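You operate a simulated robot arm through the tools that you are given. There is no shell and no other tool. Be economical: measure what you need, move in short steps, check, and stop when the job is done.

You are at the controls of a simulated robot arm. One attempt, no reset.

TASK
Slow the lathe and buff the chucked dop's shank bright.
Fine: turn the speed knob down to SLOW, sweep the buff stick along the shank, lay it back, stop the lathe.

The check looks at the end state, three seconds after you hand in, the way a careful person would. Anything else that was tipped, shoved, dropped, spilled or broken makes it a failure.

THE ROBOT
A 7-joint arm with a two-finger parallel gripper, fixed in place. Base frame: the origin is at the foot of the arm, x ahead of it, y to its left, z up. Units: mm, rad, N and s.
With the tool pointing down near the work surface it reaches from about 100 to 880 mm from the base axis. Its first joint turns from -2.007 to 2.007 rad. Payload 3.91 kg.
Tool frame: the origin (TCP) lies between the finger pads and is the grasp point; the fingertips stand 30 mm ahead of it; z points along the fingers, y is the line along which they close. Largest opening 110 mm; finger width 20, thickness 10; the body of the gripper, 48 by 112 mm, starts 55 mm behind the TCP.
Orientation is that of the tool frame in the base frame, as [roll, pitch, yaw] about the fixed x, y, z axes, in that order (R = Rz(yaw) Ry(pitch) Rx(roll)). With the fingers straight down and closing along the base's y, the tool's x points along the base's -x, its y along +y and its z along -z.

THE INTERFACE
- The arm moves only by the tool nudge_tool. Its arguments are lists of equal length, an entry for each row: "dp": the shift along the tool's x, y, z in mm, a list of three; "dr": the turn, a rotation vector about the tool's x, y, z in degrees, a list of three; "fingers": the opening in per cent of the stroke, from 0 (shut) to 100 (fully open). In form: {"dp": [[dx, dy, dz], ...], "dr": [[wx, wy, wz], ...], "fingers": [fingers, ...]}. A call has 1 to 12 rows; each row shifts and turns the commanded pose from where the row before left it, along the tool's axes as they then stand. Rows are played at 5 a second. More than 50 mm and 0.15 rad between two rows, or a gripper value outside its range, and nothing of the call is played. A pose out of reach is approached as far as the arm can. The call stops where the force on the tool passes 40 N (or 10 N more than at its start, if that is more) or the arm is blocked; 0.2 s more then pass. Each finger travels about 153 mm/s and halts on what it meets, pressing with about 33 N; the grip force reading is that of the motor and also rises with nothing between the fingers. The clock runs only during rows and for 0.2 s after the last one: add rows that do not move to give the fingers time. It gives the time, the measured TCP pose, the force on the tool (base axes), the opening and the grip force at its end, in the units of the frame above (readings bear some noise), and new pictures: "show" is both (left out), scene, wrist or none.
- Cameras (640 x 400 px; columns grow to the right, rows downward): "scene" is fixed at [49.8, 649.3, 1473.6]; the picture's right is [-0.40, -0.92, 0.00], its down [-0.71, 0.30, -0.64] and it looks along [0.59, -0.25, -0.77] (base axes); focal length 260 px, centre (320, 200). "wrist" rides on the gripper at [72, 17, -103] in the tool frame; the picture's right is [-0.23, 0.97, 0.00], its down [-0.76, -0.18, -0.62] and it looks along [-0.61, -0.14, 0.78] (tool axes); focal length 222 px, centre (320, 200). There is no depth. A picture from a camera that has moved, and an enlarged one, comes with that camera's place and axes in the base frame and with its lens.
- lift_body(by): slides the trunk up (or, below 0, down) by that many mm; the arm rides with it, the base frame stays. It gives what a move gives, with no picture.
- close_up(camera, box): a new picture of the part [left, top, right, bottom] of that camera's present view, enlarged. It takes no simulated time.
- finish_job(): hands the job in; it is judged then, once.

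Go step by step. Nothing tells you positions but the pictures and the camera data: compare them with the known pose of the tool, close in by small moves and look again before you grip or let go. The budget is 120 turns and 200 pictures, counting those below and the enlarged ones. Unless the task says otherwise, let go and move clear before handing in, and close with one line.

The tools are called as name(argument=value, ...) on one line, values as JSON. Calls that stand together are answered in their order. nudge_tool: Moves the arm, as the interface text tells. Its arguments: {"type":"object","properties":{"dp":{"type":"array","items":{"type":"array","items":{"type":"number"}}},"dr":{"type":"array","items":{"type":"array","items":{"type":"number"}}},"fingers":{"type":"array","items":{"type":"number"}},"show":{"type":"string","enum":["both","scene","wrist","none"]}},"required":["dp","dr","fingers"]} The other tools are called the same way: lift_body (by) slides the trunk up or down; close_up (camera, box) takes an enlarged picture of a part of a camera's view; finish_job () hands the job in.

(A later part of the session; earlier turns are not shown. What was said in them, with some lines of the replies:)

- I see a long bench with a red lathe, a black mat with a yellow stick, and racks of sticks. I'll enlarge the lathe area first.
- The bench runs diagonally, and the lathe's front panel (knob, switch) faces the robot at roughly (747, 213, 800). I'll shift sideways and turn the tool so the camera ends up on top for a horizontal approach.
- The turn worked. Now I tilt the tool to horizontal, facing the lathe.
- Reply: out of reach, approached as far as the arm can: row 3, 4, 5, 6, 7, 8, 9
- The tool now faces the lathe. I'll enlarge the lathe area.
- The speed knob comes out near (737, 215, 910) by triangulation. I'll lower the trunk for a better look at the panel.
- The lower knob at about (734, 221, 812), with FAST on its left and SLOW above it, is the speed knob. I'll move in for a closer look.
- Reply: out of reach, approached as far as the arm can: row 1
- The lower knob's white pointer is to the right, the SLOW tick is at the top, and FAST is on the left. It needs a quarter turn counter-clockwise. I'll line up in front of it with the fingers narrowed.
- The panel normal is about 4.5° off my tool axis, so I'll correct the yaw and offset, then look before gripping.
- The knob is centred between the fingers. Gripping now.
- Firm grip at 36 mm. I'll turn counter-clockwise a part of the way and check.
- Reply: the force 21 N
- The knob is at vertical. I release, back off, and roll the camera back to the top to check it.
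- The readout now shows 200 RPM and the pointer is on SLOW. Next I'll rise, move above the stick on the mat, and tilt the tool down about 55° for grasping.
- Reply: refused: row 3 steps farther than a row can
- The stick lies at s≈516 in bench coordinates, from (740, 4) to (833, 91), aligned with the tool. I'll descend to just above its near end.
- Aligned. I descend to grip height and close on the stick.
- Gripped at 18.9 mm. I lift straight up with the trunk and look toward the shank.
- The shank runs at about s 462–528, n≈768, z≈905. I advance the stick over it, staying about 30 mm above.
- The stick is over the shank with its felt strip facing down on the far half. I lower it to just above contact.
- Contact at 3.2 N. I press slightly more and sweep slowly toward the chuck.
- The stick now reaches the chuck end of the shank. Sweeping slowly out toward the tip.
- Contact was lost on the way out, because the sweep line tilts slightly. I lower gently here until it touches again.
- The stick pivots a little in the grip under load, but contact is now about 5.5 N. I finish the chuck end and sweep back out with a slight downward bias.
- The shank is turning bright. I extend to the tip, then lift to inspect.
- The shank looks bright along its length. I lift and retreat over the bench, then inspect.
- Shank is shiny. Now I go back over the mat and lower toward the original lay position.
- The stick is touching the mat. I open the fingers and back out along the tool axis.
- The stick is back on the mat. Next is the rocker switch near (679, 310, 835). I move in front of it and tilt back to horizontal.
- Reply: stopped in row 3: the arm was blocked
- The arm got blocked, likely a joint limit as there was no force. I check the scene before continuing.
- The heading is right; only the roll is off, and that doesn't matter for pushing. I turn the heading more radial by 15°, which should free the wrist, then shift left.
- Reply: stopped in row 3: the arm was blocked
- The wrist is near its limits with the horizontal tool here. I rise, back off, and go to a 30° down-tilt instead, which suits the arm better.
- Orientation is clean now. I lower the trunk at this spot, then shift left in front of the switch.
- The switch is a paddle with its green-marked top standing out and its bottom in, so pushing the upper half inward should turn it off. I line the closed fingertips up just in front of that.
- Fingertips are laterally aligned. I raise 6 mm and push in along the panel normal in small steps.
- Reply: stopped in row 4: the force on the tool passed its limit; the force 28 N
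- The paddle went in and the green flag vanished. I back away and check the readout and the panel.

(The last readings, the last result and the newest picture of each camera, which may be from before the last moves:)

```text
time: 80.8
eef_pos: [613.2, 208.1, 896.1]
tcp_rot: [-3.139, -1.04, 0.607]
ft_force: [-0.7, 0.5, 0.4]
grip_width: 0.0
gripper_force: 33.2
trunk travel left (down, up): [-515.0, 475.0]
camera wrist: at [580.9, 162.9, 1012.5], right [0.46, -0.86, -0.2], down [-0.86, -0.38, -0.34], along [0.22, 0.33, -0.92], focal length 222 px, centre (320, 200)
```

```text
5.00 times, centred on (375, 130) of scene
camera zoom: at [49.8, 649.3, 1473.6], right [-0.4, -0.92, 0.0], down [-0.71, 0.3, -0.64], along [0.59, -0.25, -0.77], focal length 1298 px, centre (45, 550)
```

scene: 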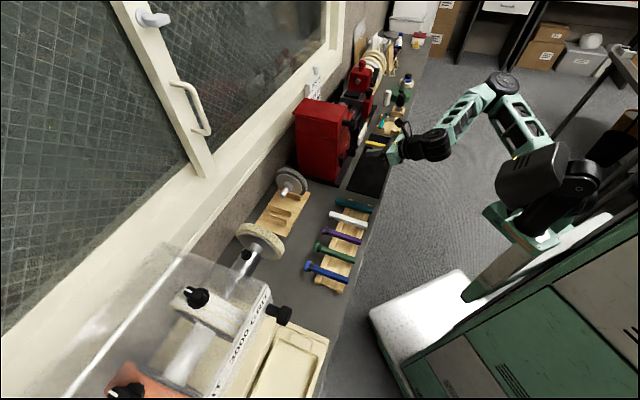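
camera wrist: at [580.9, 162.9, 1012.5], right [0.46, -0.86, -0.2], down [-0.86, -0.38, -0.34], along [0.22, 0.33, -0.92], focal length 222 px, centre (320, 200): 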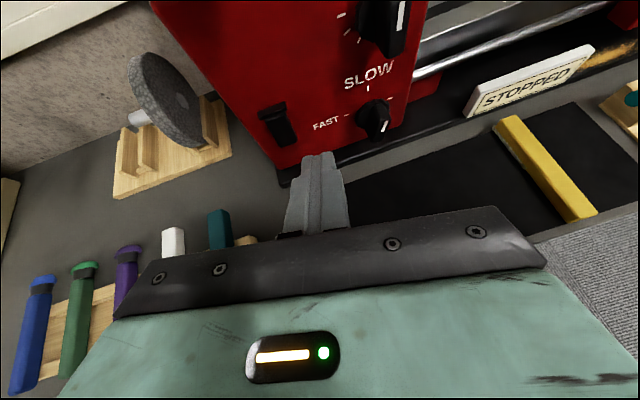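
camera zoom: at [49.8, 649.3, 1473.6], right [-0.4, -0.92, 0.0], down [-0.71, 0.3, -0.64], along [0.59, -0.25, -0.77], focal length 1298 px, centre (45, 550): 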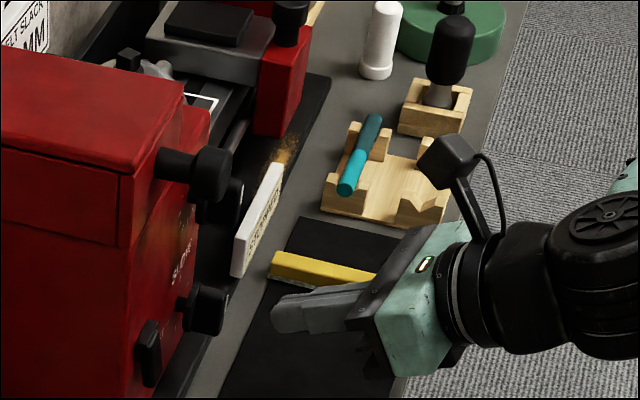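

The readout says STOPPED and the knob is at SLOW. I raise and take a last look at the whole shank.

lift_body(by=150)

nudge_tool(dp=[[0, 45, 0], [0, 45, 0], [0, 45, 0], [0, 0, 0]], dr=[[0, 0, 0], [0, 0, 0], [0, 0, 0], [0, 0, 0]], fingers=[0, 0, 0, 0], show="wrist")

close_up(camera="wrist", box=[220, 0, 400, 120])

```text
time: 82.5
eef_pos: [612.7, 208.4, 1047.1]
tcp_rot: [-3.139, -1.04, 0.606]
ft_force: [-0.4, 0.0, -0.1]
grip_width: 0.0
gripper_force: 32.8
trunk travel left (down, up): [-665.0, 325.0]
```

```text
time: 83.5
eef_pos: [690.2, 96.6, 1047.1]
tcp_rot: [-3.139, -1.04, 0.611]
ft_force: [-0.1, -0.3, -0.2]
grip_width: 0.0
gripper_force: 33.3
trunk travel left (down, up): [-665.0, 325.0]
camera wrist: at [658.3, 51.9, 1162.9], right [0.46, -0.86, -0.2], down [-0.86, -0.38, -0.34], along [0.22, 0.33, -0.92], focal length 222 px, centre (320, 200)
```

wrist: 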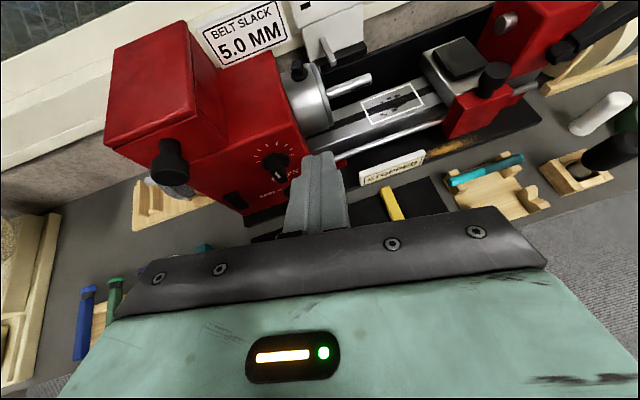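

```text
3.33 times, centred on (310, 60) of wrist
camera zoom: at [658.3, 51.9, 1162.9], right [0.46, -0.86, -0.2], down [-0.86, -0.38, -0.34], along [0.22, 0.33, -0.92], focal length 740 px, centre (353, 667)
```

zoom: 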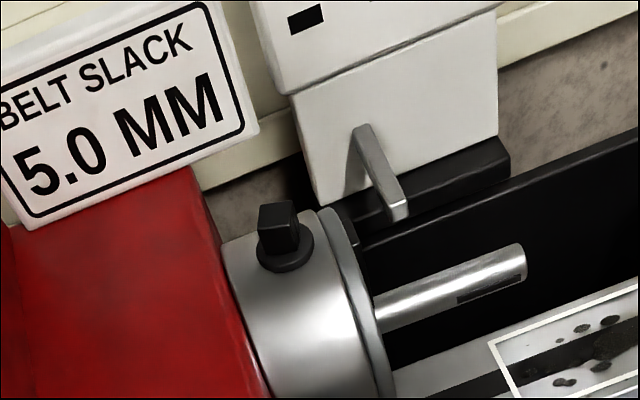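

The shank shines along its length, the lathe is stopped at SLOW, the stick is back on the mat, and the arm is clear. Handing in.

finish_job()

```text
The job is handed in.
```

The job is handed in: the speed knob is on SLOW, the dop's shank is bright along its length, the buff stick is back on its mat, and the lathe's readout says STOPPED.
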